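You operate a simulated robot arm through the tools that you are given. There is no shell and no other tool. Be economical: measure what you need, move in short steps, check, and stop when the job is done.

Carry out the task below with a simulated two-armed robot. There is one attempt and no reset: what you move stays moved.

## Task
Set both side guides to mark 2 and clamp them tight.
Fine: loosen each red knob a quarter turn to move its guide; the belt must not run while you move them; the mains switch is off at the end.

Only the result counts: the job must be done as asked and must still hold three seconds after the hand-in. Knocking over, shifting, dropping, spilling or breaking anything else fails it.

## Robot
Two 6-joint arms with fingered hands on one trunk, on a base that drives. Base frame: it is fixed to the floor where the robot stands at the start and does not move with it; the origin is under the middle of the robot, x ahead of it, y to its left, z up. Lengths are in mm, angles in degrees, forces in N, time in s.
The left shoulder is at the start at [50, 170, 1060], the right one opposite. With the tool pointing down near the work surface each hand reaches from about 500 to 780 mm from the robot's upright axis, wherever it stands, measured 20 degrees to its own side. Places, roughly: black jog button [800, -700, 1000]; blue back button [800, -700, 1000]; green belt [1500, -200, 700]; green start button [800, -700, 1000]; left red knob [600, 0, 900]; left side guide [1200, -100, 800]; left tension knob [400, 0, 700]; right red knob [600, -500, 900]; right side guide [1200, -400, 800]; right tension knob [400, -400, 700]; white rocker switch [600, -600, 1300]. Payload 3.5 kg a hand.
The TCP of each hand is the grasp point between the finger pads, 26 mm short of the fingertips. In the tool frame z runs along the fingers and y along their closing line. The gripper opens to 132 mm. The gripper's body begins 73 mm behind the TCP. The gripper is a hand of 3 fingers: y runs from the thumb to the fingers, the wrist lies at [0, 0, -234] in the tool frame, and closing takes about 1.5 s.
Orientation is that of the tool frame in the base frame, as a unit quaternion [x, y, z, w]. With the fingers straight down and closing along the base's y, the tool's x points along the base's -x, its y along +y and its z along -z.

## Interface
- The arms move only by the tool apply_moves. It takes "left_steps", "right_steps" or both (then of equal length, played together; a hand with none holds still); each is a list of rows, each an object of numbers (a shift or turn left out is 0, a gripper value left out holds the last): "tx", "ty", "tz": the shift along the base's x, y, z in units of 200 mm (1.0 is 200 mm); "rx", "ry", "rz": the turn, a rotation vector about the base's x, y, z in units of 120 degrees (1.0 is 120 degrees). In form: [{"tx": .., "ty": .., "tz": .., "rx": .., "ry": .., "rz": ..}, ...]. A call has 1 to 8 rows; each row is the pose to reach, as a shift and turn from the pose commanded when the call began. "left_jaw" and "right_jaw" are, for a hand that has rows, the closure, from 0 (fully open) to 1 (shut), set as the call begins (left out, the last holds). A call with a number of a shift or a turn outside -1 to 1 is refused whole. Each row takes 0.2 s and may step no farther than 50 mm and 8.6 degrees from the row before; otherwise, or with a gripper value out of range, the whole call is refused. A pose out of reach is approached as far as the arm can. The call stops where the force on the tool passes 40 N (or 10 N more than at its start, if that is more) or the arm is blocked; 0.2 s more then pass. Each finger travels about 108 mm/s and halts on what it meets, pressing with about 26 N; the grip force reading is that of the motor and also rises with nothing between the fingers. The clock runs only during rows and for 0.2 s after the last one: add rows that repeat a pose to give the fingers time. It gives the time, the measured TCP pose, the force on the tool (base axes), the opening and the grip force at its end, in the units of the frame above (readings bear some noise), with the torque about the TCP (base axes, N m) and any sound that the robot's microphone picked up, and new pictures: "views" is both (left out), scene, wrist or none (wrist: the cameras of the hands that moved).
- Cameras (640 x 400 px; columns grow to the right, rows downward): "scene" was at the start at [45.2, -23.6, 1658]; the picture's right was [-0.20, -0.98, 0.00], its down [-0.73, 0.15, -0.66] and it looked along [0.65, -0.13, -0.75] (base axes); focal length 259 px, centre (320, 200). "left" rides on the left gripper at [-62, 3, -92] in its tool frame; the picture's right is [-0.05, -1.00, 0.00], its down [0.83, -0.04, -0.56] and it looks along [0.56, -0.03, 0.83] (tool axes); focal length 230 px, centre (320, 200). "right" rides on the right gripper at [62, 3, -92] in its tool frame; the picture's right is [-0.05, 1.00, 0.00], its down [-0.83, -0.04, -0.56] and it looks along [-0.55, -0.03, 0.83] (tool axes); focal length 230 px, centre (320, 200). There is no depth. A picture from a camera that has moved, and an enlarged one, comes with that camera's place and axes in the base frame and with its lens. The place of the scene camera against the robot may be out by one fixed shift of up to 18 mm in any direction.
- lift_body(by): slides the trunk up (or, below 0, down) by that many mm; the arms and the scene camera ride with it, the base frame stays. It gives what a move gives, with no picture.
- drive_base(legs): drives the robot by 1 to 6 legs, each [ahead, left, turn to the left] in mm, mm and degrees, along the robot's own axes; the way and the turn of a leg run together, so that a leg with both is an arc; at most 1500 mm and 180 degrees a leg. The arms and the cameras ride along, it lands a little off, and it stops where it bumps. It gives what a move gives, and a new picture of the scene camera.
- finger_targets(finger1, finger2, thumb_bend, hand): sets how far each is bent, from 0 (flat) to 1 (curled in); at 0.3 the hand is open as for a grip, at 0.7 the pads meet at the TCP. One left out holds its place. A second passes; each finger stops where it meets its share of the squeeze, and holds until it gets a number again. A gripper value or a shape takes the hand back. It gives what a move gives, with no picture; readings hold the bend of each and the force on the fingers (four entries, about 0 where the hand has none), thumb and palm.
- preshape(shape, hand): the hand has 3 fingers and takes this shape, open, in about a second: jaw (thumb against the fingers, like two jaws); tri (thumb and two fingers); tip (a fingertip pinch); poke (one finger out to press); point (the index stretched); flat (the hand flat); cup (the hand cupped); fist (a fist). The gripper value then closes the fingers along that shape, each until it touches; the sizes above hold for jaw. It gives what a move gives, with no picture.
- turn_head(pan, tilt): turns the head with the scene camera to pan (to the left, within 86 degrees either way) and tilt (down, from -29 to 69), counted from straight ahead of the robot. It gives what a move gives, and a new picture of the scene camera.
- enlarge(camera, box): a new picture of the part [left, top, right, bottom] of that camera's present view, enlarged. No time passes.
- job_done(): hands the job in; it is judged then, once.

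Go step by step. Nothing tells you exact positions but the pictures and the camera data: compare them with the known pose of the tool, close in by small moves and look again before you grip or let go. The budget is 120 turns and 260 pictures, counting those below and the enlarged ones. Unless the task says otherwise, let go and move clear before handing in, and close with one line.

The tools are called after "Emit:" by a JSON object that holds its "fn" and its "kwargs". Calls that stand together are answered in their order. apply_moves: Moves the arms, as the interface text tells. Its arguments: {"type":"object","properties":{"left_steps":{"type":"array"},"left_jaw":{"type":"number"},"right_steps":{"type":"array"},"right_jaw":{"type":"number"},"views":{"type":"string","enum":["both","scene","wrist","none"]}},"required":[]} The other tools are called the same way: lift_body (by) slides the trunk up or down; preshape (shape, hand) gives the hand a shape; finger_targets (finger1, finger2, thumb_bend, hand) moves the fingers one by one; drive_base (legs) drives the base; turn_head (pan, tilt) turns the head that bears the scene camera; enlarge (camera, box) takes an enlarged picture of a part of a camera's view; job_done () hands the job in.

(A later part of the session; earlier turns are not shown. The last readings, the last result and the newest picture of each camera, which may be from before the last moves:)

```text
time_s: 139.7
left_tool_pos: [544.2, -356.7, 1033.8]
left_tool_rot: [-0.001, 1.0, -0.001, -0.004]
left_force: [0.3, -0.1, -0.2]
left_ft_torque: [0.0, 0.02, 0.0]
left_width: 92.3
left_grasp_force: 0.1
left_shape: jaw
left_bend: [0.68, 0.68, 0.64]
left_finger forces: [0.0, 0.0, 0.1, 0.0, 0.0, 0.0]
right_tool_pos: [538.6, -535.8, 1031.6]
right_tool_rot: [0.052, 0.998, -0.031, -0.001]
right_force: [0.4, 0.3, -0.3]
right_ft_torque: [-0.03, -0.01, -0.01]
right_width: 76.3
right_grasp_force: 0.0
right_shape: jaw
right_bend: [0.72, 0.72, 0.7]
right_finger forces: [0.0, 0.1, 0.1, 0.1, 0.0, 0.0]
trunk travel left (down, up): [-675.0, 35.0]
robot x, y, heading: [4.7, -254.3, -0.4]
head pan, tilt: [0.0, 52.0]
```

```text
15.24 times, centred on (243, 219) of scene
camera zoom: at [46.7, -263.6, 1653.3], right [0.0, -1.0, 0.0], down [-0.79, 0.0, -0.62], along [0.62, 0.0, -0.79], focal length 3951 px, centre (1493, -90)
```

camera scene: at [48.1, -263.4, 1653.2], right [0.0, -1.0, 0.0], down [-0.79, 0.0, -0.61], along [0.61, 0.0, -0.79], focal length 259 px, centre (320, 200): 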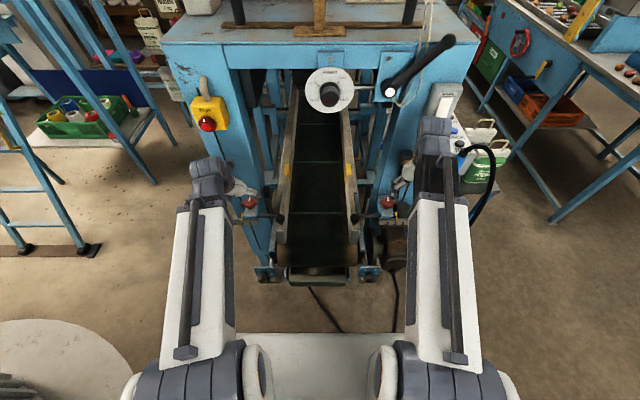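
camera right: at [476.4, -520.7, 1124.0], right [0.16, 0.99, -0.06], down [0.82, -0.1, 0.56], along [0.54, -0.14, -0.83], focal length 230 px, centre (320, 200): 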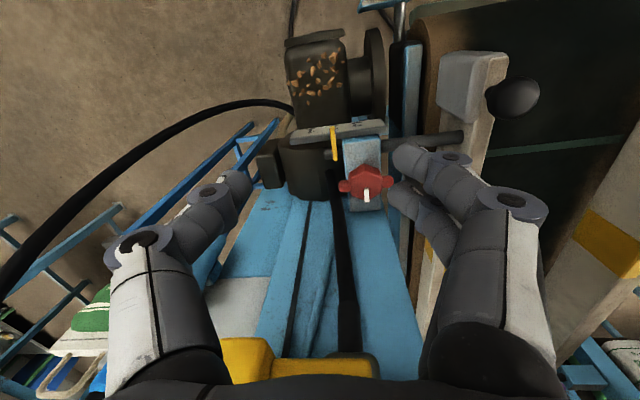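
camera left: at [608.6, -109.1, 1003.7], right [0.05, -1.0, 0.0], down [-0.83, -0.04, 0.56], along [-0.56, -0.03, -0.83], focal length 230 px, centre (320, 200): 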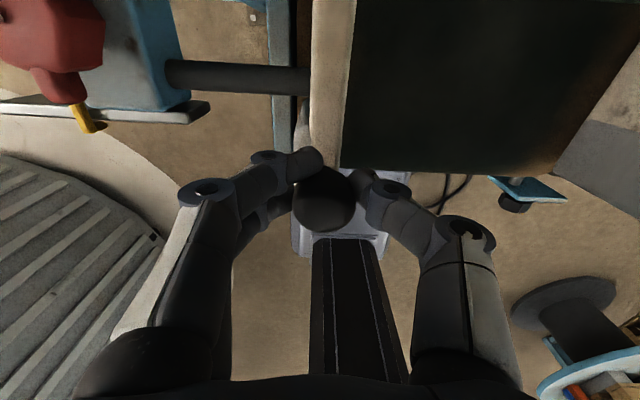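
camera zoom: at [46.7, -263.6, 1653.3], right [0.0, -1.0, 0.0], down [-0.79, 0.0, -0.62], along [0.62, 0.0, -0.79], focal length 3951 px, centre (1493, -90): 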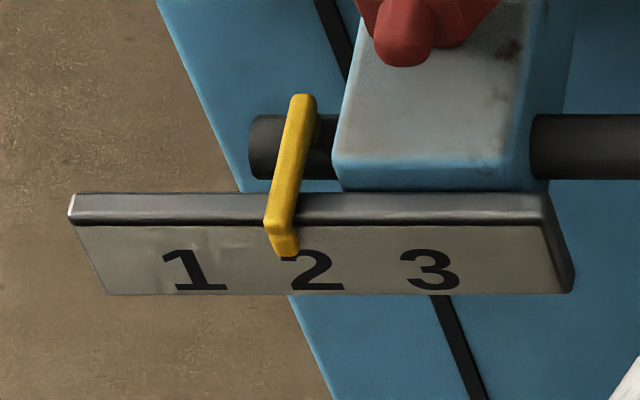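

Now it reads roughly 1.5 mm past the mark; a small correction back while it's loose.

Emit:
{"fn": "apply_moves", "kwargs": {"left_steps": [{"ty": 0.22}, {"ty": 0.44}, {"ty": 0.66}, {"ty": 0.88}, {"ty": 1.0}], "views": "none"}}

Emit:
{"fn": "apply_moves", "kwargs": {"left_steps": [{"ty": 0.216}, {"ty": 0.216, "tz": -0.2}, {"ty": 0.216, "tz": -0.4}, {"ty": 0.216, "tz": -0.605}], "views": "none"}}

Emit:
{"fn": "apply_moves", "kwargs": {"left_steps": [{"tz": 0}, {"tz": 0}, {"tz": 0}, {"tz": 0}, {"tz": 0}], "left_jaw": 1, "views": "none"}}

Emit:
{"fn": "apply_moves", "kwargs": {"left_steps": [{"ty": -0.005}, {"ty": -0.01}, {"ty": -0.01}], "views": "none"}}

Emit:
{"fn": "apply_moves", "kwargs": {"left_steps": [{"tz": 0.0}, {"tz": 0.0}, {"tz": 0.0}, {"tz": 0.2}, {"tz": 0.4}, {"tz": 0.5, "ty": -0.22}, {"tz": 0.6, "ty": -0.44}, {"tz": 0.6, "ty": -0.66}], "left_jaw": 0.3, "views": "none"}}

Emit:
{"fn": "apply_moves", "kwargs": {"left_steps": [{"ty": -0.2}, {"ty": -0.4}, {"ty": -0.55}], "views": "none"}}

Emit:
{"fn": "enlarge", "kwargs": {"camera": "scene", "box": [222, 208, 264, 230]}}

```text
time_s: 140.8
left_tool_pos: [545.1, -154.5, 1034.0]
left_tool_rot: [-0.001, 1.0, -0.001, -0.004]
left_force: [-0.3, -0.3, 0.4]
left_ft_torque: [-0.04, 0.0, -0.02]
left_width: 92.1
left_grasp_force: 0.1
left_shape: jaw
left_bend: [0.68, 0.68, 0.64]
left_finger forces: [0.0, 0.0, 0.0, 0.0, 0.1, 0.0]
right_tool_pos: [538.7, -536.2, 1031.2]
right_tool_rot: [0.052, 0.998, -0.03, 0.0]
right_force: [-0.1, -0.6, -0.3]
right_ft_torque: [0.01, -0.01, 0.0]
right_width: 76.1
right_grasp_force: 0.1
right_shape: jaw
right_bend: [0.72, 0.72, 0.7]
right_finger forces: [0.0, 0.1, 0.0, 0.0, 0.1, 0.0]
trunk travel left (down, up): [-675.0, 35.0]
robot x, y, heading: [5.5, -256.0, -0.3]
head pan, tilt: [0.0, 52.0]
```

```text
time_s: 141.8
left_tool_pos: [545.1, -113.2, 912.9]
left_tool_rot: [-0.001, 1.0, -0.001, -0.004]
left_force: [-0.3, 0.3, 0.0]
left_ft_torque: [-0.01, 0.0, 0.01]
left_width: 92.2
left_grasp_force: 0.1
left_shape: jaw
left_bend: [0.68, 0.68, 0.64]
left_finger forces: [0.1, 0.0, 0.0, 0.0, 0.1, 0.0]
right_tool_pos: [538.9, -535.1, 1031.9]
right_tool_rot: [0.051, 0.998, -0.03, 0.0]
right_force: [-1.2, -0.1, -0.1]
right_ft_torque: [0.01, 0.03, 0.01]
right_width: 76.3
right_grasp_force: 0.0
right_shape: jaw
right_bend: [0.72, 0.72, 0.7]
right_finger forces: [0.0, 0.0, 0.0, 0.1, 0.1, 0.0]
trunk travel left (down, up): [-675.0, 35.0]
robot x, y, heading: [-0.2, -254.2, -0.0]
head pan, tilt: [0.0, 52.0]
```

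```text
time_s: 143.1
left_tool_pos: [546.8, -113.7, 912.1]
left_tool_rot: [-0.001, 1.0, -0.002, -0.005]
left_force: [2.9, -2.4, -13.0]
left_ft_torque: [-0.04, -0.07, 0.05]
left_width: 17.9
left_grasp_force: 26.2
left_shape: jaw
left_bend: [0.7, 0.73, 0.7]
left_finger forces: [9.7, 11.9, 0.1, 0.0, 21.8, 0.1]
right_tool_pos: [539.7, -536.2, 1030.8]
right_tool_rot: [0.051, 0.998, -0.031, 0.0]
right_force: [-0.7, -0.4, -0.4]
right_ft_torque: [-0.02, 0.02, 0.03]
right_width: 76.3
right_grasp_force: 0.2
right_shape: jaw
right_bend: [0.72, 0.72, 0.7]
right_finger forces: [0.0, 0.1, 0.0, 0.0, 0.1, 0.0]
trunk travel left (down, up): [-675.0, 35.0]
robot x, y, heading: [3.2, -252.1, 0.0]
head pan, tilt: [0.0, 52.0]
```

```text
time_s: 143.8
left_tool_pos: [544.9, -114.0, 911.4]
left_tool_rot: [-0.003, 1.0, -0.001, -0.004]
left_force: [9.4, 0.4, -12.6]
left_ft_torque: [0.0, -0.19, 0.03]
left_width: 17.6
left_grasp_force: 25.7
left_shape: jaw
left_bend: [0.7, 0.73, 0.7]
left_finger forces: [11.5, 11.8, 0.0, 0.0, 22.2, 0.0]
right_tool_pos: [539.3, -536.3, 1031.2]
right_tool_rot: [0.051, 0.998, -0.031, -0.001]
right_force: [1.2, 0.3, -0.5]
right_ft_torque: [-0.02, -0.02, 0.05]
right_width: 76.3
right_grasp_force: 0.0
right_shape: jaw
right_bend: [0.72, 0.72, 0.7]
right_finger forces: [0.0, 0.1, 0.0, 0.0, 0.0, 0.1]
trunk travel left (down, up): [-675.0, 35.0]
robot x, y, heading: [3.6, -255.9, -0.1]
head pan, tilt: [0.0, 52.0]
```

```text
time_s: 145.7
left_tool_pos: [543.1, -247.4, 1033.6]
left_tool_rot: [-0.002, 1.0, -0.001, -0.003]
left_force: [0.6, 0.1, 0.1]
left_ft_torque: [0.01, 0.02, 0.01]
left_width: 92.1
left_grasp_force: 0.1
left_shape: jaw
left_bend: [0.68, 0.68, 0.64]
left_finger forces: [0.1, 0.0, 0.0, 0.0, 0.0, 0.1]
right_tool_pos: [538.0, -536.7, 1032.1]
right_tool_rot: [0.052, 0.998, -0.03, 0.0]
right_force: [0.5, 0.7, 0.8]
right_ft_torque: [0.01, 0.0, 0.0]
right_width: 76.0
right_grasp_force: 0.0
right_shape: jaw
right_bend: [0.72, 0.72, 0.7]
right_finger forces: [0.0, 0.1, 0.1, 0.0, 0.0, 0.0]
trunk travel left (down, up): [-675.0, 35.0]
robot x, y, heading: [1.8, -256.6, -0.2]
head pan, tilt: [0.0, 52.0]
```

```text
time_s: 146.4
left_tool_pos: [545.3, -355.3, 1034.5]
left_tool_rot: [-0.002, 1.0, 0.0, -0.004]
left_force: [-0.8, 0.7, 0.4]
left_ft_torque: [-0.01, 0.02, 0.0]
left_width: 92.2
left_grasp_force: 0.0
left_shape: jaw
left_bend: [0.68, 0.68, 0.64]
left_finger forces: [0.1, 0.0, 0.0, 0.0, 0.0, 0.0]
right_tool_pos: [538.8, -535.6, 1032.8]
right_tool_rot: [0.051, 0.998, -0.031, 0.0]
right_force: [0.8, 0.0, -0.1]
right_ft_torque: [-0.02, 0.0, -0.03]
right_width: 76.2
right_grasp_force: 0.0
right_shape: jaw
right_bend: [0.72, 0.72, 0.7]
right_finger forces: [0.0, 0.1, 0.0, 0.0, 0.0, 0.0]
trunk travel left (down, up): [-675.0, 35.0]
robot x, y, heading: [2.8, -254.3, -0.2]
head pan, tilt: [0.0, 52.0]
```

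```text
15.24 times, centred on (243, 219) of scene
camera zoom: at [46.7, -263.6, 1653.3], right [0.0, -1.0, 0.0], down [-0.79, 0.0, -0.62], along [0.62, 0.0, -0.79], focal length 3951 px, centre (1493, -90)
```

zoom: 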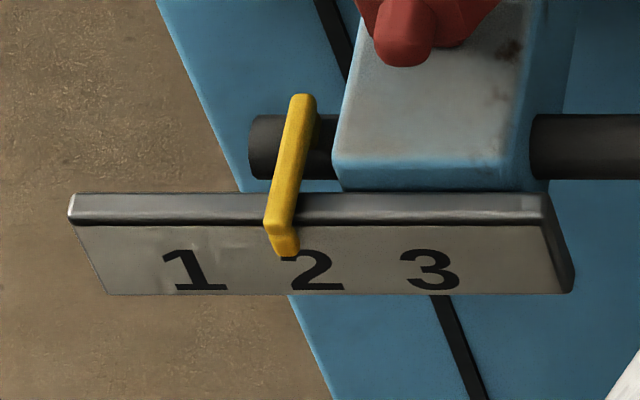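

It stayed put (within friction) — offset is about 1 mm, acceptable. Now re-clamp the left knob as before.

Emit:
{"fn": "apply_moves", "kwargs": {"left_steps": [{"ry": -0.06, "ty": 0.1}, {"ry": -0.12, "ty": 0.3}, {"ry": -0.18, "ty": 0.5, "tz": -0.1}, {"ry": -0.208, "ty": 0.7, "tz": -0.2, "tx": 0.1}, {"ry": -0.208, "ty": 0.9, "tz": -0.22, "tx": 0.15}, {"ry": -0.208, "ty": 1.0, "tz": -0.22, "tx": 0.15}], "views": "none"}}

Emit:
{"fn": "apply_moves", "kwargs": {"left_steps": [{"ty": 0.2}, {"ty": 0.4}, {"ty": 0.6}, {"ty": 0.775}, {"ty": 0.775, "tx": 0.1}, {"ty": 0.775, "tx": 0.185}], "left_jaw": 0.55, "views": "none"}}

Emit:
{"fn": "apply_moves", "kwargs": {"left_steps": [{"rz": 0.0567}, {"rz": 0.1134}, {"rz": 0.17}, {"rz": 0.2268}, {"rz": 0.283}, {"rz": 0.283, "tz": -0.15}], "views": "wrist"}}

```text
time_s: 147.8
left_tool_pos: [574.0, -154.8, 987.7]
left_tool_rot: [0.0, 0.977, -0.002, 0.213]
left_force: [0.5, 0.9, -0.5]
left_ft_torque: [-0.03, -0.04, 0.04]
left_width: 92.4
left_grasp_force: 0.1
left_shape: jaw
left_bend: [0.68, 0.68, 0.64]
left_finger forces: [0.0, 0.0, 0.0, 0.0, 0.0, 0.0]
right_tool_pos: [537.8, -536.9, 1032.4]
right_tool_rot: [0.052, 0.998, -0.031, 0.0]
right_force: [0.0, -0.4, 0.4]
right_ft_torque: [0.02, -0.02, 0.01]
right_width: 76.3
right_grasp_force: 0.0
right_shape: jaw
right_bend: [0.72, 0.72, 0.7]
right_finger forces: [0.0, 0.0, 0.1, 0.0, 0.0, 0.0]
trunk travel left (down, up): [-675.0, 35.0]
robot x, y, heading: [2.8, -255.9, -0.2]
head pan, tilt: [0.0, 52.0]
```

```text
time_s: 149.2
left_tool_pos: [613.0, 0.3, 988.7]
left_tool_rot: [-0.001, 0.977, -0.001, 0.212]
left_force: [-0.2, 0.5, -0.7]
left_ft_torque: [0.01, -0.02, -0.01]
left_width: 60.1
left_grasp_force: 0.1
left_shape: jaw
left_bend: [0.73, 0.73, 0.7]
left_finger forces: [0.0, 0.0, 0.0, 0.1, 0.0, 0.1]
right_tool_pos: [539.3, -535.6, 1031.6]
right_tool_rot: [0.052, 0.998, -0.031, -0.001]
right_force: [-0.4, 0.0, 0.0]
right_ft_torque: [0.03, -0.04, 0.01]
right_width: 76.3
right_grasp_force: 0.1
right_shape: jaw
right_bend: [0.72, 0.72, 0.7]
right_finger forces: [0.0, 0.0, 0.0, 0.1, 0.0, 0.0]
trunk travel left (down, up): [-675.0, 35.0]
robot x, y, heading: [4.5, -258.0, 0.1]
head pan, tilt: [0.0, 52.0]
```

```text
time_s: 150.7
left_tool_pos: [612.4, -1.2, 957.1]
left_tool_rot: [-0.287, 0.934, 0.061, 0.203]
left_force: [0.2, -0.6, -0.5]
left_ft_torque: [-0.01, -0.01, -0.01]
left_width: 59.7
left_grasp_force: 0.1
left_shape: jaw
left_bend: [0.73, 0.73, 0.7]
left_finger forces: [0.0, 0.0, 0.0, 0.0, 0.1, 0.0]
right_tool_pos: [538.9, -536.4, 1031.4]
right_tool_rot: [0.051, 0.998, -0.031, -0.001]
right_force: [-0.1, 0.2, -0.3]
right_ft_torque: [0.04, 0.02, 0.04]
right_width: 76.1
right_grasp_force: 0.0
right_shape: jaw
right_bend: [0.72, 0.72, 0.7]
right_finger forces: [0.0, 0.1, 0.1, 0.0, 0.0, 0.1]
trunk travel left (down, up): [-675.0, 35.0]
robot x, y, heading: [1.7, -253.4, -0.0]
head pan, tilt: [0.0, 52.0]
camera left: at [625.7, 12.7, 1065.4], right [0.6, -0.8, 0.02], down [-0.79, -0.59, 0.16], along [-0.12, -0.12, -0.99], focal length 230 px, centre (320, 200)
```

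left: 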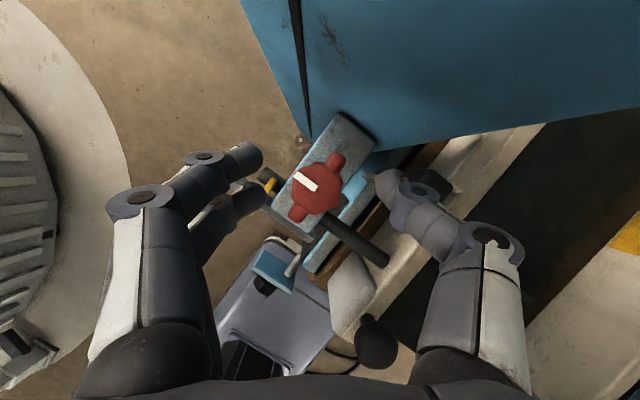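

Emit:
{"fn": "apply_moves", "kwargs": {"left_steps": [{"tz": 0.0}, {"tz": -0.1, "ty": 0.005}, {"tz": -0.23, "ty": 0.005}], "left_jaw": 0.66, "views": "none"}}

Emit:
{"fn": "apply_moves", "kwargs": {"left_steps": [{"tz": 0}, {"tz": 0}, {"tz": 0}, {"tz": 0}], "left_jaw": 1, "views": "wrist"}}

```text
time_s: 151.4
left_tool_pos: [610.1, -0.0, 911.5]
left_tool_rot: [-0.287, 0.934, 0.061, 0.204]
left_force: [-2.3, 2.0, 1.9]
left_ft_torque: [-0.1, -0.11, -0.06]
left_width: 44.3
left_grasp_force: 0.2
left_shape: jaw
left_bend: [0.73, 0.73, 0.7]
left_finger forces: [0.0, 0.0, 0.0, 0.0, 3.5, 0.0]
right_tool_pos: [536.6, -536.5, 1032.8]
right_tool_rot: [0.051, 0.998, -0.03, 0.0]
right_force: [1.1, 0.2, -0.5]
right_ft_torque: [0.02, 0.0, 0.03]
right_width: 76.1
right_grasp_force: 0.0
right_shape: jaw
right_bend: [0.72, 0.72, 0.7]
right_finger forces: [0.1, 0.0, 0.1, 0.1, 0.1, 0.0]
trunk travel left (down, up): [-675.0, 35.0]
robot x, y, heading: [2.1, -255.7, -0.2]
head pan, tilt: [0.0, 52.0]
```

```text
time_s: 152.4
left_tool_pos: [612.3, -0.3, 910.3]
left_tool_rot: [-0.286, 0.934, 0.061, 0.203]
left_force: [-0.2, 6.3, -0.9]
left_ft_torque: [0.16, 0.07, 0.01]
left_width: 25.5
left_grasp_force: 26.0
left_shape: jaw
left_bend: [0.71, 0.73, 0.71]
left_finger forces: [11.6, 14.2, 0.0, 0.0, 19.8, 0.0]
right_tool_pos: [539.4, -534.2, 1031.1]
right_tool_rot: [0.052, 0.998, -0.031, 0.0]
right_force: [0.6, -0.5, -1.1]
right_ft_torque: [-0.01, 0.02, -0.01]
right_width: 76.1
right_grasp_force: 0.1
right_shape: jaw
right_bend: [0.72, 0.72, 0.7]
right_finger forces: [0.0, 0.0, 0.1, 0.0, 0.0, 0.1]
trunk travel left (down, up): [-675.0, 35.0]
robot x, y, heading: [2.6, -257.8, -0.1]
head pan, tilt: [0.0, 52.0]
camera left: at [625.1, 13.3, 1019.2], right [0.6, -0.8, 0.02], down [-0.79, -0.59, 0.16], along [-0.11, -0.12, -0.99], focal length 230 px, centre (320, 200)
```

left: 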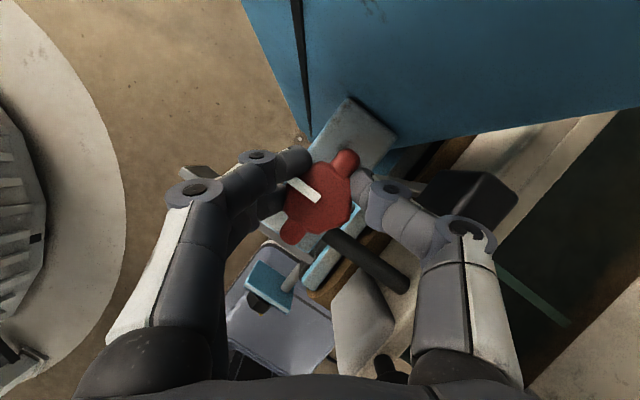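

Gripped; turning clockwise ~99° in total (to the stop plus a slight push).

Emit:
{"fn": "apply_moves", "kwargs": {"left_steps": [{"rz": -0.066}, {"rz": -0.132}, {"rz": -0.198}, {"rz": -0.264}, {"rz": -0.33}, {"rz": -0.396}, {"rz": -0.462}, {"rz": -0.528}], "views": "none"}}

Emit:
{"fn": "apply_moves", "kwargs": {"left_steps": [{"rz": -0.066}, {"rz": -0.132}, {"rz": -0.198}, {"rz": -0.25}, {"rz": -0.3}, {"rz": -0.3}], "views": "wrist"}}

```text
time_s: 154.2
left_tool_pos: [611.6, -0.8, 910.6]
left_tool_rot: [0.249, 0.945, -0.056, 0.204]
left_force: [6.1, -3.6, -6.6]
left_ft_torque: [-0.01, 0.0, 0.03]
left_width: 24.5
left_grasp_force: 25.9
left_shape: jaw
left_bend: [0.71, 0.73, 0.71]
left_finger forces: [11.5, 12.9, 0.0, 0.0, 22.4, 0.0]
right_tool_pos: [538.7, -535.7, 1030.9]
right_tool_rot: [0.052, 0.998, -0.031, -0.001]
right_force: [-0.6, -0.9, 0.2]
right_ft_torque: [0.01, 0.0, -0.02]
right_width: 76.4
right_grasp_force: 0.0
right_shape: jaw
right_bend: [0.72, 0.72, 0.7]
right_finger forces: [0.0, 0.0, 0.0, 0.0, 0.1, 0.0]
trunk travel left (down, up): [-675.0, 35.0]
robot x, y, heading: [6.5, -254.6, -0.3]
head pan, tilt: [0.0, 52.0]
```

```text
time_s: 155.7
left_tool_pos: [612.0, -1.5, 911.8]
left_tool_rot: [0.528, 0.823, -0.115, 0.177]
left_force: [11.9, -13.9, -5.4]
left_ft_torque: [-0.13, -0.2, 0.49]
left_width: 23.3
left_grasp_force: 26.1
left_shape: jaw
left_bend: [0.71, 0.73, 0.7]
left_finger forces: [9.5, 13.1, 0.1, 0.0, 24.5, 0.0]
right_tool_pos: [539.8, -536.1, 1031.4]
right_tool_rot: [0.052, 0.998, -0.031, 0.0]
right_force: [-0.2, -0.2, -0.2]
right_ft_torque: [0.0, 0.01, -0.02]
right_width: 76.2
right_grasp_force: 0.1
right_shape: jaw
right_bend: [0.72, 0.72, 0.7]
right_finger forces: [0.1, 0.1, 0.0, 0.0, 0.0, 0.1]
trunk travel left (down, up): [-675.0, 35.0]
robot x, y, heading: [1.8, -256.1, -0.2]
head pan, tilt: [0.0, 52.0]
camera left: at [624.1, -15.8, 1021.0], right [-0.89, -0.46, 0.02], down [-0.45, 0.88, 0.16], along [-0.1, 0.13, -0.99], focal length 230 px, centre (320, 200)
```

left: 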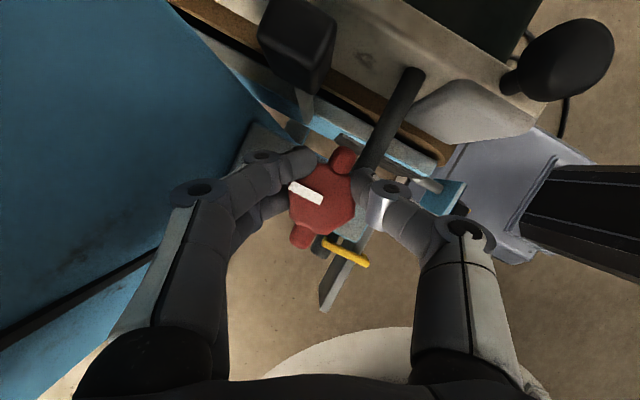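

At the stop again (0.49 Nm). Releasing, lifting, and driving back to inspect.

Emit:
{"fn": "apply_moves", "kwargs": {"left_steps": [{"tz": 0.0}, {"tz": 0.0}, {"tz": 0.15}, {"tz": 0.35}, {"tz": 0.4, "tx": -0.1}], "left_jaw": 0.65, "views": "none"}}

Emit:
{"fn": "apply_moves", "kwargs": {"left_steps": [{"rz": 0.07, "tx": -0.1}, {"rz": 0.14, "tx": -0.15}, {"rz": 0.21, "tx": -0.15}, {"rz": 0.28, "tx": -0.15}, {"rz": 0.35, "tx": -0.15}, {"rz": 0.42, "tx": -0.15}, {"rz": 0.49, "tx": -0.15}, {"rz": 0.53, "tx": -0.15}], "left_jaw": 0.3, "views": "none"}}

Emit:
{"fn": "drive_base", "kwargs": {"legs": [[-150, 0, 0], [0, 275, 0]]}}

Emit:
{"fn": "enlarge", "kwargs": {"camera": "scene", "box": [302, 170, 334, 198]}}

```text
time_s: 156.8
left_tool_pos: [590.5, 0.9, 992.8]
left_tool_rot: [0.527, 0.823, -0.116, 0.178]
left_force: [0.3, -0.2, 0.2]
left_ft_torque: [-0.01, 0.0, -0.01]
left_width: 46.1
left_grasp_force: 0.0
left_shape: jaw
left_bend: [0.74, 0.74, 0.7]
left_finger forces: [0.0, 0.1, 0.1, 0.0, 0.0, 0.1]
right_tool_pos: [537.8, -535.6, 1032.0]
right_tool_rot: [0.052, 0.998, -0.031, -0.001]
right_force: [0.4, -0.3, 0.3]
right_ft_torque: [0.0, -0.01, 0.0]
right_width: 76.3
right_grasp_force: 0.0
right_shape: jaw
right_bend: [0.72, 0.72, 0.7]
right_finger forces: [0.0, 0.0, 0.0, 0.1, 0.0, 0.0]
trunk travel left (down, up): [-675.0, 35.0]
robot x, y, heading: [2.0, -256.3, 0.2]
head pan, tilt: [0.0, 52.0]
```

```text
time_s: 158.7
left_tool_pos: [564.0, 0.9, 992.7]
left_tool_rot: [0.014, 0.977, -0.004, 0.212]
left_force: [0.2, 0.3, 0.7]
left_ft_torque: [0.0, -0.02, 0.0]
left_width: 91.9
left_grasp_force: 0.0
left_shape: jaw
left_bend: [0.68, 0.68, 0.64]
left_finger forces: [0.1, 0.0, 0.0, 0.0, 0.1, 0.0]
right_tool_pos: [537.5, -537.0, 1032.2]
right_tool_rot: [0.051, 0.998, -0.03, 0.0]
right_force: [-0.7, 0.1, 0.4]
right_ft_torque: [-0.01, -0.02, -0.04]
right_width: 75.8
right_grasp_force: 0.0
right_shape: jaw
right_bend: [0.72, 0.72, 0.7]
right_finger forces: [0.0, 0.0, 0.0, 0.0, 0.0, 0.0]
trunk travel left (down, up): [-675.0, 35.0]
robot x, y, heading: [1.5, -255.2, -0.1]
head pan, tilt: [0.0, 52.0]
```

```text
time_s: 161.5
left_tool_pos: [414.3, 275.4, 993.7]
left_tool_rot: [0.014, 0.977, -0.006, 0.211]
left_force: [-0.1, -0.2, -0.5]
left_ft_torque: [0.02, 0.03, 0.01]
left_width: 92.0
left_grasp_force: 0.1
left_shape: jaw
left_bend: [0.68, 0.68, 0.64]
left_finger forces: [0.0, 0.1, 0.0, 0.0, 0.0, 0.1]
right_tool_pos: [390.1, -260.4, 1031.4]
right_tool_rot: [0.05, 0.998, -0.031, -0.001]
right_force: [-0.3, 0.6, -0.3]
right_ft_torque: [0.01, -0.01, -0.03]
right_width: 76.0
right_grasp_force: 0.1
right_shape: jaw
right_bend: [0.72, 0.72, 0.7]
right_finger forces: [0.1, 0.0, 0.1, 0.0, 0.0, 0.0]
trunk travel left (down, up): [-675.0, 35.0]
robot x, y, heading: [-142.8, 17.5, 0.4]
head pan, tilt: [0.0, 52.0]
camera scene: at [-102.2, 11.1, 1653.3], right [0.0, -1.0, 0.0], down [-0.79, 0.0, -0.62], along [0.62, 0.0, -0.79], focal length 259 px, centre (320, 200)
```

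scene: 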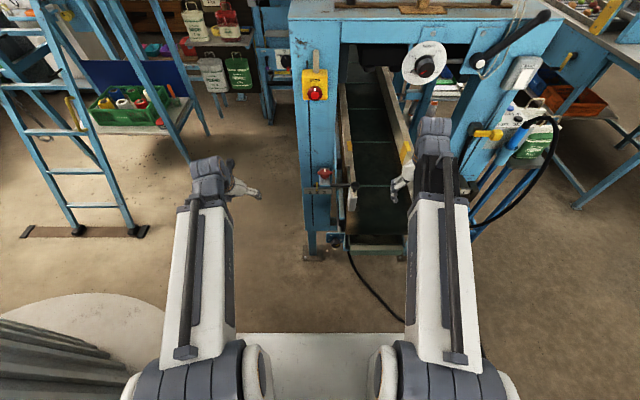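

```text
14.29 times, centred on (318, 184) of scene
camera zoom: at [-102.2, 11.1, 1653.3], right [0.0, -1.0, 0.0], down [-0.79, 0.0, -0.62], along [0.62, 0.0, -0.79], focal length 3704 px, centre (349, 429)
```

zoom: 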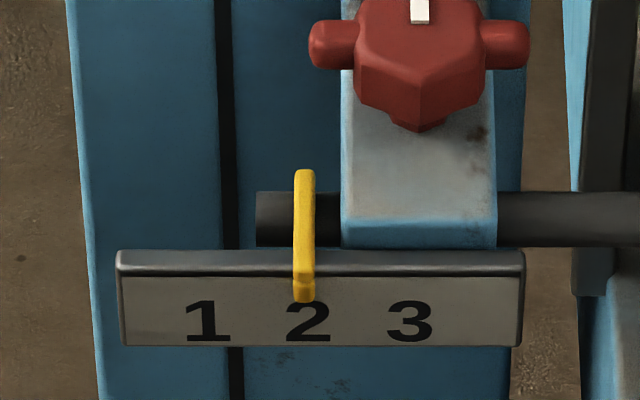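

Left is within about 1 mm. Now the same square check of the right side and, from there, the STOP button and lamps.

Emit:
{"fn": "drive_base", "kwargs": {"legs": [[0, -545, 0]]}}

Emit:
{"fn": "enlarge", "kwargs": {"camera": "scene", "box": [300, 170, 348, 200]}}

Emit:
{"fn": "enlarge", "kwargs": {"camera": "scene", "box": [110, 60, 158, 110]}}

```text
time_s: 164.7
left_tool_pos: [414.6, -274.3, 993.0]
left_tool_rot: [0.018, 0.977, -0.005, 0.211]
left_force: [-0.1, 0.3, 0.1]
left_ft_torque: [0.01, 0.0, 0.02]
left_width: 91.7
left_grasp_force: 0.0
left_shape: jaw
left_bend: [0.68, 0.68, 0.64]
left_finger forces: [0.0, 0.0, 0.0, 0.0, 0.1, 0.0]
right_tool_pos: [386.5, -810.7, 1032.2]
right_tool_rot: [0.054, 0.998, -0.031, -0.001]
right_force: [-0.4, 0.0, -0.3]
right_ft_torque: [0.0, 0.01, 0.02]
right_width: 76.1
right_grasp_force: 0.0
right_shape: jaw
right_bend: [0.72, 0.72, 0.7]
right_finger forces: [0.0, 0.0, 0.0, 0.1, 0.0, 0.1]
trunk travel left (down, up): [-675.0, 35.0]
robot x, y, heading: [-149.4, -525.0, -0.8]
head pan, tilt: [0.0, 52.0]
camera scene: at [-103.7, -535.7, 1653.3], right [-0.01, -1.0, 0.0], down [-0.79, 0.01, -0.62], along [0.62, 0.0, -0.79], focal length 259 px, centre (320, 200)
```

scene: 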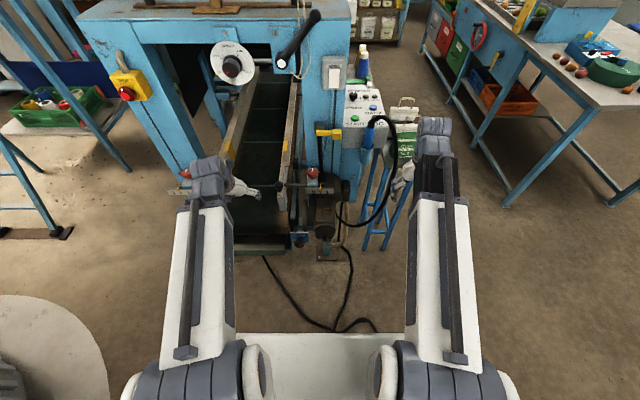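

```text
13.33 times, centred on (324, 185) of scene
camera zoom: at [-103.7, -535.7, 1653.3], right [-0.01, -1.0, 0.0], down [-0.79, 0.01, -0.62], along [0.62, 0.0, -0.79], focal length 3457 px, centre (267, 400)
```

zoom: 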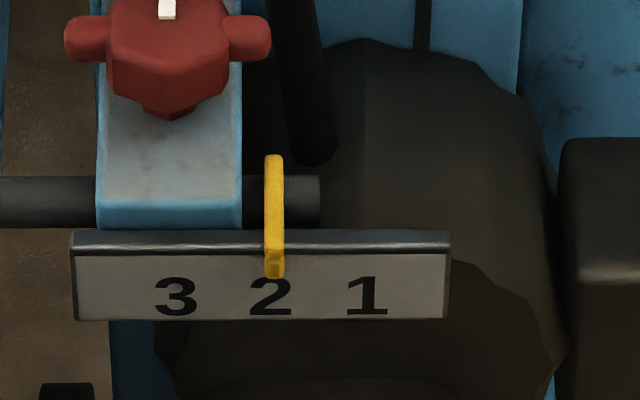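

```text
8.00 times, centred on (134, 85) of scene
camera zoom: at [-103.7, -535.7, 1653.3], right [-0.01, -1.0, 0.0], down [-0.79, 0.01, -0.62], along [0.62, 0.0, -0.79], focal length 2074 px, centre (1808, 1120)
```

zoom: 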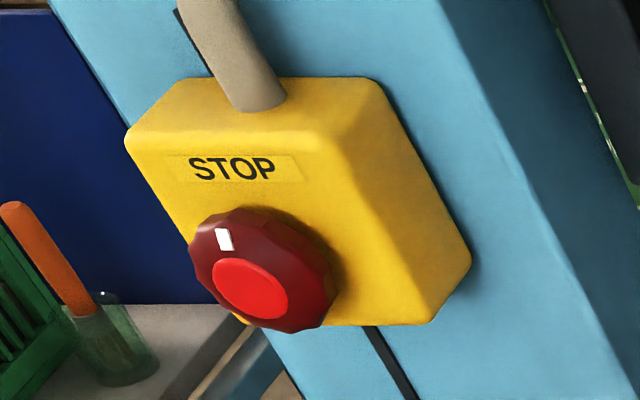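

Right is within 1 mm too. Now a level side view of the STOP button, to compare with the earlier picture.

Emit:
{"fn": "drive_base", "kwargs": {"legs": [[-150, 0, 0], [0, -450, 0]]}}

Emit:
{"fn": "lift_body", "kwargs": {"by": -350}}

Emit:
{"fn": "turn_head", "kwargs": {"pan": 40, "tilt": 5}}

```text
time_s: 168.3
left_tool_pos: [259.7, -719.9, 992.9]
left_tool_rot: [0.022, 0.977, -0.006, 0.211]
left_force: [-1.0, -0.8, 0.2]
left_ft_torque: [0.04, 0.02, -0.01]
left_width: 92.0
left_grasp_force: 0.0
left_shape: jaw
left_bend: [0.68, 0.68, 0.64]
left_finger forces: [0.1, 0.0, 0.1, 0.1, 0.1, 0.0]
right_tool_pos: [228.0, -1255.7, 1032.1]
right_tool_rot: [0.058, 0.998, -0.031, 0.0]
right_force: [-0.3, 0.5, 0.1]
right_ft_torque: [0.01, 0.0, 0.0]
right_width: 76.5
right_grasp_force: 0.0
right_shape: jaw
right_bend: [0.72, 0.72, 0.7]
right_finger forces: [0.0, 0.0, 0.0, 0.0, 0.0, 0.0]
trunk travel left (down, up): [-675.0, 35.0]
robot x, y, heading: [-302.0, -966.6, -0.9]
head pan, tilt: [0.0, 52.0]
camera scene: at [-259.1, -977.0, 1653.3], right [-0.01, -1.0, 0.0], down [-0.79, 0.01, -0.62], along [0.62, -0.01, -0.79], focal length 259 px, centre (320, 200)
```

scene: 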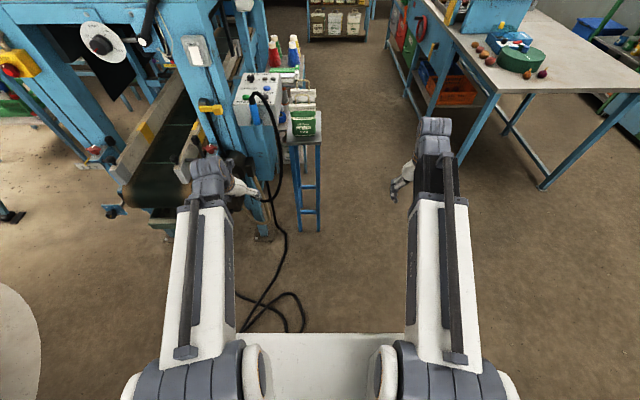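

```text
time_s: 171.8
left_tool_pos: [261.7, -718.8, 643.7]
left_tool_rot: [0.021, 0.977, -0.006, 0.211]
left_force: [0.1, -0.7, 0.0]
left_ft_torque: [0.0, 0.01, -0.01]
left_width: 92.1
left_grasp_force: 0.0
left_shape: jaw
left_bend: [0.68, 0.68, 0.64]
left_finger forces: [0.0, 0.0, 0.0, 0.0, 0.0, 0.0]
right_tool_pos: [229.2, -1254.9, 681.5]
right_tool_rot: [0.058, 0.998, -0.031, -0.001]
right_force: [-0.2, -0.3, 0.4]
right_ft_torque: [0.01, -0.03, 0.0]
right_width: 76.2
right_grasp_force: 0.1
right_shape: jaw
right_bend: [0.72, 0.72, 0.7]
right_finger forces: [0.0, 0.0, 0.1, 0.0, 0.1, 0.0]
trunk travel left (down, up): [-325.0, 385.0]
robot x, y, heading: [-299.6, -965.5, -0.5]
head pan, tilt: [0.0, 52.0]
```

```text
time_s: 172.9
left_tool_pos: [260.9, -719.0, 643.2]
left_tool_rot: [0.021, 0.977, -0.006, 0.211]
left_force: [-0.3, 0.0, -0.8]
left_ft_torque: [0.06, 0.02, 0.02]
left_width: 91.8
left_grasp_force: 0.0
left_shape: jaw
left_bend: [0.68, 0.68, 0.64]
left_finger forces: [0.0, 0.0, 0.1, 0.0, 0.0, 0.0]
right_tool_pos: [229.1, -1256.2, 682.3]
right_tool_rot: [0.057, 0.998, -0.03, -0.001]
right_force: [0.0, -0.8, 0.3]
right_ft_torque: [0.0, 0.02, 0.02]
right_width: 76.2
right_grasp_force: 0.1
right_shape: jaw
right_bend: [0.72, 0.72, 0.7]
right_finger forces: [0.1, 0.1, 0.0, 0.1, 0.0, 0.1]
trunk travel left (down, up): [-325.0, 385.0]
robot x, y, heading: [-304.7, -966.4, -0.8]
head pan, tilt: [40.0, 5.0]
camera scene: at [-263.0, -917.2, 1375.8], right [0.63, -0.78, 0.0], down [-0.07, -0.06, -1.0], along [0.77, 0.63, -0.09], focal length 259 px, centre (320, 200)
```

scene: 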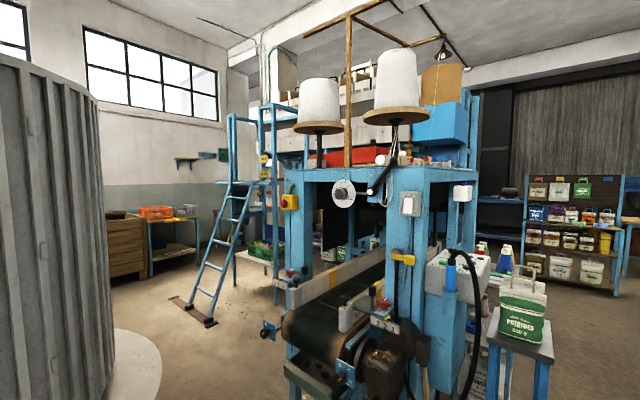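

Emit:
{"fn": "enlarge", "kwargs": {"camera": "scene", "box": [272, 186, 312, 216]}}

Emit:
{"fn": "enlarge", "kwargs": {"camera": "scene", "box": [394, 184, 426, 222]}}

Emit:
{"fn": "enlarge", "kwargs": {"camera": "scene", "box": [440, 240, 496, 280]}}

```text
13.33 times, centred on (292, 201) of scene
camera zoom: at [-263.0, -917.2, 1375.8], right [0.63, -0.78, 0.0], down [-0.07, -0.06, -1.0], along [0.77, 0.63, -0.09], focal length 3457 px, centre (693, 187)
```

zoom: 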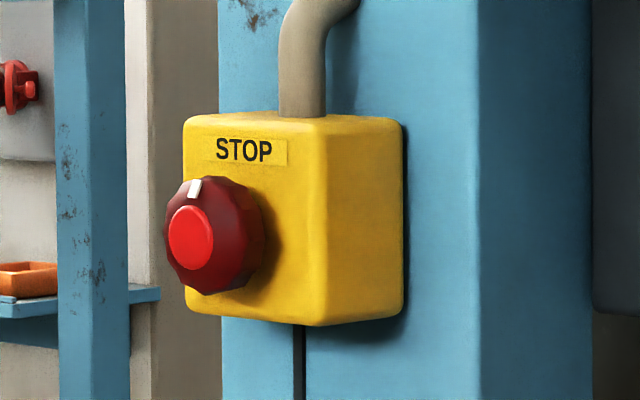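

```text
10.53 times, centred on (410, 203) of scene
camera zoom: at [-263.0, -917.2, 1375.8], right [0.63, -0.78, 0.0], down [-0.07, -0.06, -1.0], along [0.77, 0.63, -0.09], focal length 2729 px, centre (-627, 168)
```

zoom: 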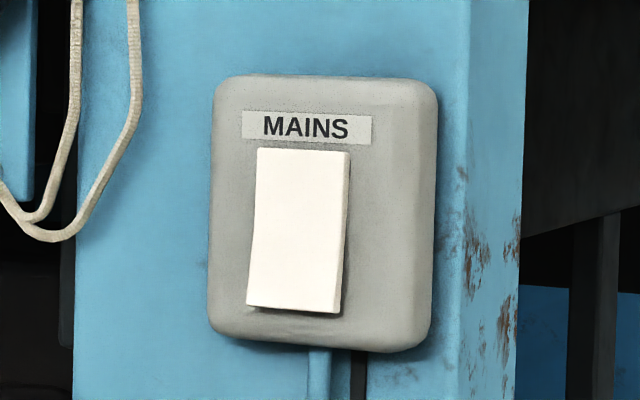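

```text
10.00 times, centred on (468, 260) of scene
camera zoom: at [-263.0, -917.2, 1375.8], right [0.63, -0.78, 0.0], down [-0.07, -0.06, -1.0], along [0.77, 0.63, -0.09], focal length 2593 px, centre (-1160, -400)
```

zoom: 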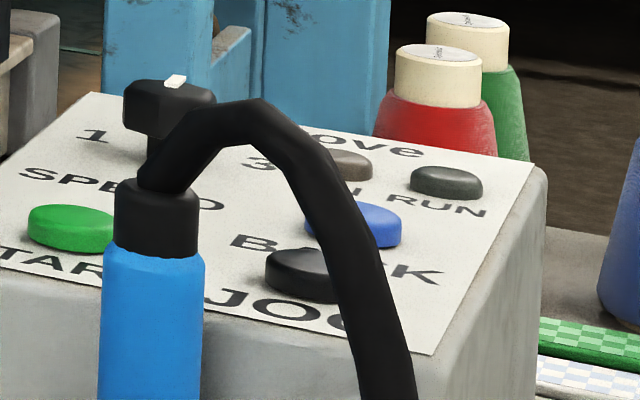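

Both guides read mark 2, the mains rocker and lamps are unchanged (off). The STOP button, however, is latched ~6 mm in from my earlier bump; I'll restore it by twisting it. First raise the trunk, go back and point the left hand forward.

Emit:
{"fn": "lift_body", "kwargs": {"by": 350}}

Emit:
{"fn": "drive_base", "kwargs": {"legs": [[-60, 739, 0.8]]}}

Emit:
{"fn": "apply_moves", "kwargs": {"left_steps": [{"ry": -0.067, "tx": 0.08, "tz": 0.16}, {"ry": -0.134, "tx": 0.16, "tz": 0.32}, {"ry": -0.201, "tx": 0.24, "tz": 0.48}, {"ry": -0.268, "tx": 0.32, "tz": 0.64}, {"ry": -0.335, "tx": 0.4, "tz": 0.8}, {"ry": -0.402, "tx": 0.48, "tz": 0.95}], "left_jaw": 0.3, "views": "none"}}

Emit:
{"fn": "apply_moves", "kwargs": {"left_steps": [{"ry": -0.067, "tx": 0.08, "tz": 0.16}, {"ry": -0.138, "tx": 0.14, "tz": 0.3}], "views": "wrist"}}

Emit:
{"fn": "turn_head", "kwargs": {"pan": 5, "tilt": 35}}

```text
time_s: 176.3
left_tool_pos: [261.1, -718.4, 993.7]
left_tool_rot: [0.021, 0.977, -0.006, 0.211]
left_force: [-0.5, -0.4, -0.5]
left_ft_torque: [0.02, -0.01, 0.05]
left_width: 92.1
left_grasp_force: 0.1
left_shape: jaw
left_bend: [0.68, 0.68, 0.64]
left_finger forces: [0.0, 0.0, 0.1, 0.0, 0.0, 0.0]
right_tool_pos: [229.1, -1256.4, 1032.0]
right_tool_rot: [0.058, 0.998, -0.03, -0.001]
right_force: [0.1, -0.2, 0.3]
right_ft_torque: [0.01, -0.04, -0.01]
right_width: 76.4
right_grasp_force: 0.0
right_shape: jaw
right_bend: [0.72, 0.72, 0.7]
right_finger forces: [0.0, 0.0, 0.0, 0.0, 0.0, 0.0]
trunk travel left (down, up): [-675.0, 35.0]
robot x, y, heading: [-301.9, -971.3, -0.7]
head pan, tilt: [40.0, 5.0]
```

```text
time_s: 180.3
left_tool_pos: [202.8, 19.5, 993.6]
left_tool_rot: [0.015, 0.977, -0.006, 0.211]
left_force: [1.0, -0.1, -0.4]
left_ft_torque: [-0.01, -0.01, 0.02]
left_width: 92.1
left_grasp_force: 0.1
left_shape: jaw
left_bend: [0.68, 0.68, 0.64]
left_finger forces: [0.0, 0.0, 0.0, 0.0, 0.1, 0.1]
right_tool_pos: [177.5, -517.9, 1032.3]
right_tool_rot: [0.052, 0.998, -0.03, -0.001]
right_force: [-0.1, 0.4, 0.7]
right_ft_torque: [0.01, -0.01, -0.01]
right_width: 76.4
right_grasp_force: 0.1
right_shape: jaw
right_bend: [0.72, 0.72, 0.7]
right_finger forces: [0.0, 0.1, 0.0, 0.0, 0.0, 0.0]
trunk travel left (down, up): [-675.0, 35.0]
robot x, y, heading: [-354.6, -235.6, 0.1]
head pan, tilt: [40.0, 5.0]
camera scene: at [-318.7, -185.4, 1725.8], right [0.64, -0.77, 0.0], down [-0.07, -0.06, -1.0], along [0.76, 0.64, -0.09], focal length 259 px, centre (320, 200)
```

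scene: 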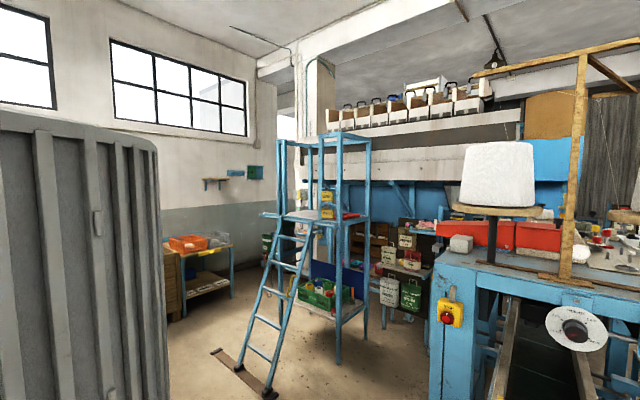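

```text
time_s: 181.7
left_tool_pos: [323.1, 24.2, 1186.5]
left_tool_rot: [0.015, 0.805, 0.001, 0.593]
left_force: [0.6, -0.6, -0.2]
left_ft_torque: [0.01, -0.01, 0.01]
left_width: 92.0
left_grasp_force: 0.0
left_shape: jaw
left_bend: [0.68, 0.68, 0.64]
left_finger forces: [0.0, 0.1, 0.0, 0.0, 0.0, 0.0]
left hand out of reach, approached as far as the arm can: row 1, 2, 3, 4, 5, 6
right_tool_pos: [176.4, -517.4, 1030.2]
right_tool_rot: [0.051, 0.998, -0.03, -0.001]
right_force: [0.2, -0.1, -0.1]
right_ft_torque: [-0.01, 0.04, 0.01]
right_width: 76.3
right_grasp_force: 0.0
right_shape: jaw
right_bend: [0.72, 0.72, 0.7]
right_finger forces: [0.0, 0.1, 0.0, 0.0, 0.0, 0.0]
trunk travel left (down, up): [-675.0, 35.0]
robot x, y, heading: [-359.2, -234.4, 0.1]
head pan, tilt: [40.0, 5.0]
```

```text
time_s: 182.3
left_tool_pos: [351.8, 26.0, 1245.9]
left_tool_rot: [0.014, 0.712, 0.004, 0.702]
left_force: [0.2, -0.9, 0.5]
left_ft_torque: [0.01, 0.01, -0.03]
left_width: 92.3
left_grasp_force: 0.0
left_shape: jaw
left_bend: [0.68, 0.68, 0.64]
left_finger forces: [0.0, 0.0, 0.0, 0.1, 0.0, 0.0]
right_tool_pos: [177.2, -519.1, 1033.3]
right_tool_rot: [0.052, 0.998, -0.031, -0.001]
right_force: [-0.4, -0.5, 0.4]
right_ft_torque: [0.02, -0.02, 0.01]
right_width: 76.2
right_grasp_force: 0.0
right_shape: jaw
right_bend: [0.72, 0.72, 0.7]
right_finger forces: [0.0, 0.0, 0.0, 0.1, 0.0, 0.0]
trunk travel left (down, up): [-675.0, 35.0]
robot x, y, heading: [-359.6, -235.2, -0.4]
head pan, tilt: [40.0, 5.0]
camera left: at [260.7, 29.5, 1308.2], right [-0.01, -1.0, 0.03], down [-0.57, -0.01, -0.82], along [0.82, -0.03, -0.57], focal length 230 px, centre (320, 200)
```

left: 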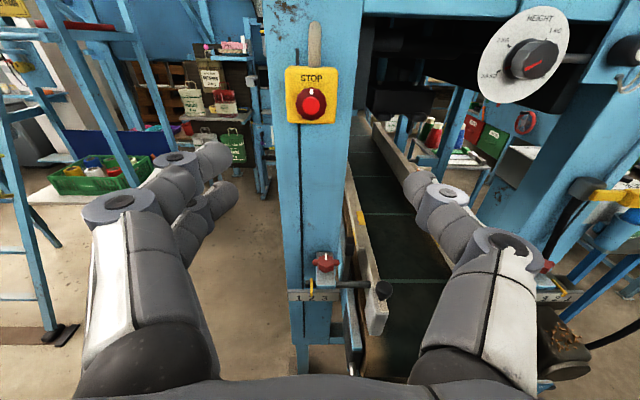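

```text
time_s: 183.3
left_tool_pos: [350.7, 26.1, 1246.5]
left_tool_rot: [0.014, 0.712, 0.004, 0.702]
left_force: [0.1, 0.2, -0.3]
left_ft_torque: [0.01, -0.02, 0.0]
left_width: 92.0
left_grasp_force: 0.0
left_shape: jaw
left_bend: [0.68, 0.68, 0.64]
left_finger forces: [0.0, 0.0, 0.0, 0.0, 0.0, 0.0]
right_tool_pos: [176.7, -517.4, 1031.6]
right_tool_rot: [0.051, 0.998, -0.03, -0.001]
right_force: [0.7, 0.5, -0.1]
right_ft_torque: [-0.01, 0.02, 0.01]
right_width: 76.2
right_grasp_force: 0.0
right_shape: jaw
right_bend: [0.72, 0.72, 0.7]
right_finger forces: [0.0, 0.0, 0.1, 0.0, 0.0, 0.1]
trunk travel left (down, up): [-675.0, 35.0]
robot x, y, heading: [-357.3, -235.4, -0.2]
head pan, tilt: [5.0, 35.0]
camera scene: at [-301.3, -237.2, 1677.7], right [0.09, -1.0, 0.0], down [-0.57, -0.05, -0.82], along [0.82, 0.07, -0.57], focal length 259 px, centre (320, 200)
```

scene: 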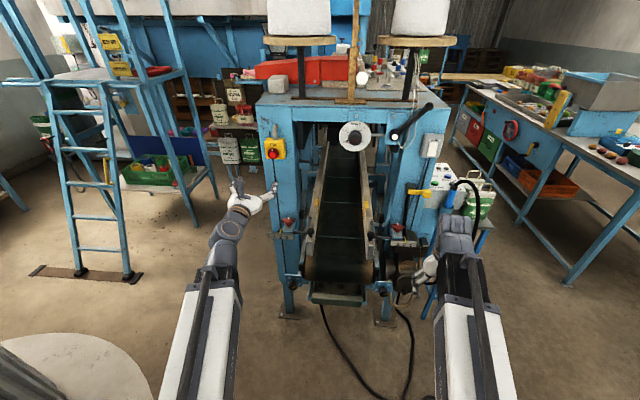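

I have a clear view of the STOP button ahead of the left hand. Drive forward 140 mm for a closer look.

Emit:
{"fn": "drive_base", "kwargs": {"legs": [[140, 0, 0]]}}

Emit:
{"fn": "enlarge", "kwargs": {"camera": "left", "box": [224, 60, 416, 200]}}

```text
time_s: 184.7
left_tool_pos: [493.8, 23.9, 1245.4]
left_tool_rot: [0.014, 0.712, 0.003, 0.702]
left_force: [0.8, 0.0, 0.4]
left_ft_torque: [-0.01, -0.02, 0.01]
left_width: 92.0
left_grasp_force: 0.1
left_shape: jaw
left_bend: [0.68, 0.68, 0.64]
left_finger forces: [0.0, 0.0, 0.0, 0.1, 0.1, 0.0]
right_tool_pos: [317.7, -519.1, 1031.7]
right_tool_rot: [0.052, 0.998, -0.031, -0.001]
right_force: [-0.3, -0.5, -0.5]
right_ft_torque: [-0.01, -0.01, 0.03]
right_width: 76.1
right_grasp_force: 0.0
right_shape: jaw
right_bend: [0.72, 0.72, 0.7]
right_finger forces: [0.0, 0.0, 0.0, 0.0, 0.0, 0.1]
trunk travel left (down, up): [-675.0, 35.0]
robot x, y, heading: [-217.1, -236.8, -0.3]
head pan, tilt: [5.0, 35.0]
camera scene: at [-159.4, -237.6, 1677.6], right [0.08, -1.0, 0.0], down [-0.57, -0.05, -0.82], along [0.82, 0.07, -0.57], focal length 259 px, centre (320, 200)
```

scene: 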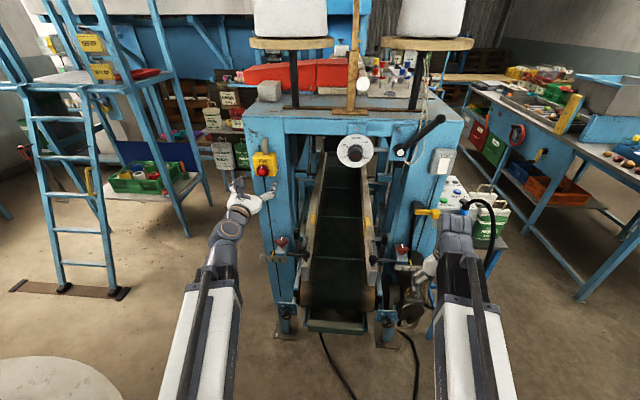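

```text
2.86 times, centred on (320, 130) of left
camera zoom: at [402.5, 28.0, 1307.4], right [-0.02, -1.0, 0.03], down [-0.57, -0.01, -0.82], along [0.82, -0.03, -0.57], focal length 657 px, centre (320, 400)
```

zoom: 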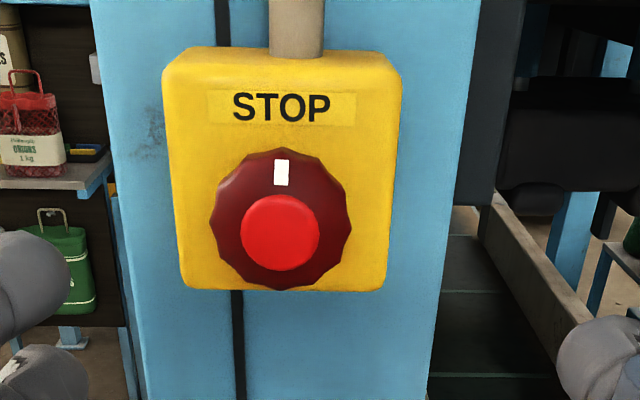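

STOP cap centre is at about (602,35,1236), 44 mm wide. Align with it and move in part-way.

Emit:
{"fn": "apply_moves", "kwargs": {"left_steps": [{"tx": 0.1, "ty": 0.055, "tz": -0.045}, {"tx": 0.27, "ty": 0.055, "tz": -0.045}], "views": "wrist"}}

```text
time_s: 185.3
left_tool_pos: [546.3, 35.8, 1236.0]
left_tool_rot: [0.016, 0.712, 0.003, 0.702]
left_force: [0.6, 0.4, 0.2]
left_ft_torque: [0.03, 0.01, 0.01]
left_width: 92.0
left_grasp_force: 0.1
left_shape: jaw
left_bend: [0.68, 0.68, 0.64]
left_finger forces: [0.0, 0.0, 0.0, 0.0, 0.1, 0.0]
right_tool_pos: [318.8, -519.3, 1031.9]
right_tool_rot: [0.053, 0.998, -0.031, -0.001]
right_force: [0.8, -0.8, 0.6]
right_ft_torque: [-0.04, -0.04, -0.02]
right_width: 76.0
right_grasp_force: 0.1
right_shape: jaw
right_bend: [0.72, 0.72, 0.7]
right_finger forces: [0.0, 0.0, 0.0, 0.0, 0.1, 0.0]
trunk travel left (down, up): [-675.0, 35.0]
robot x, y, heading: [-215.5, -235.7, -0.1]
head pan, tilt: [5.0, 35.0]
camera left: at [456.5, 39.2, 1297.7], right [-0.02, -1.0, 0.03], down [-0.57, -0.01, -0.82], along [0.82, -0.03, -0.57], focal length 230 px, centre (320, 200)
```

left: 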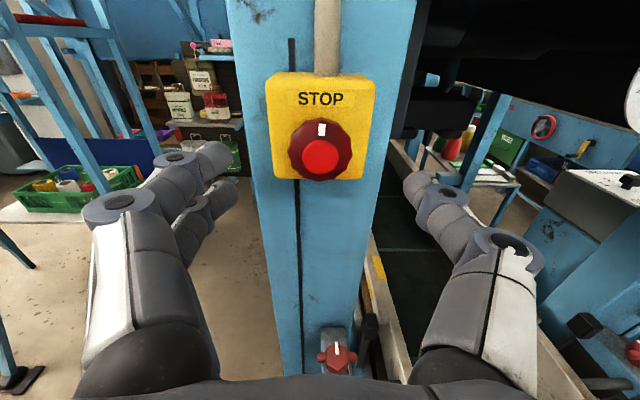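

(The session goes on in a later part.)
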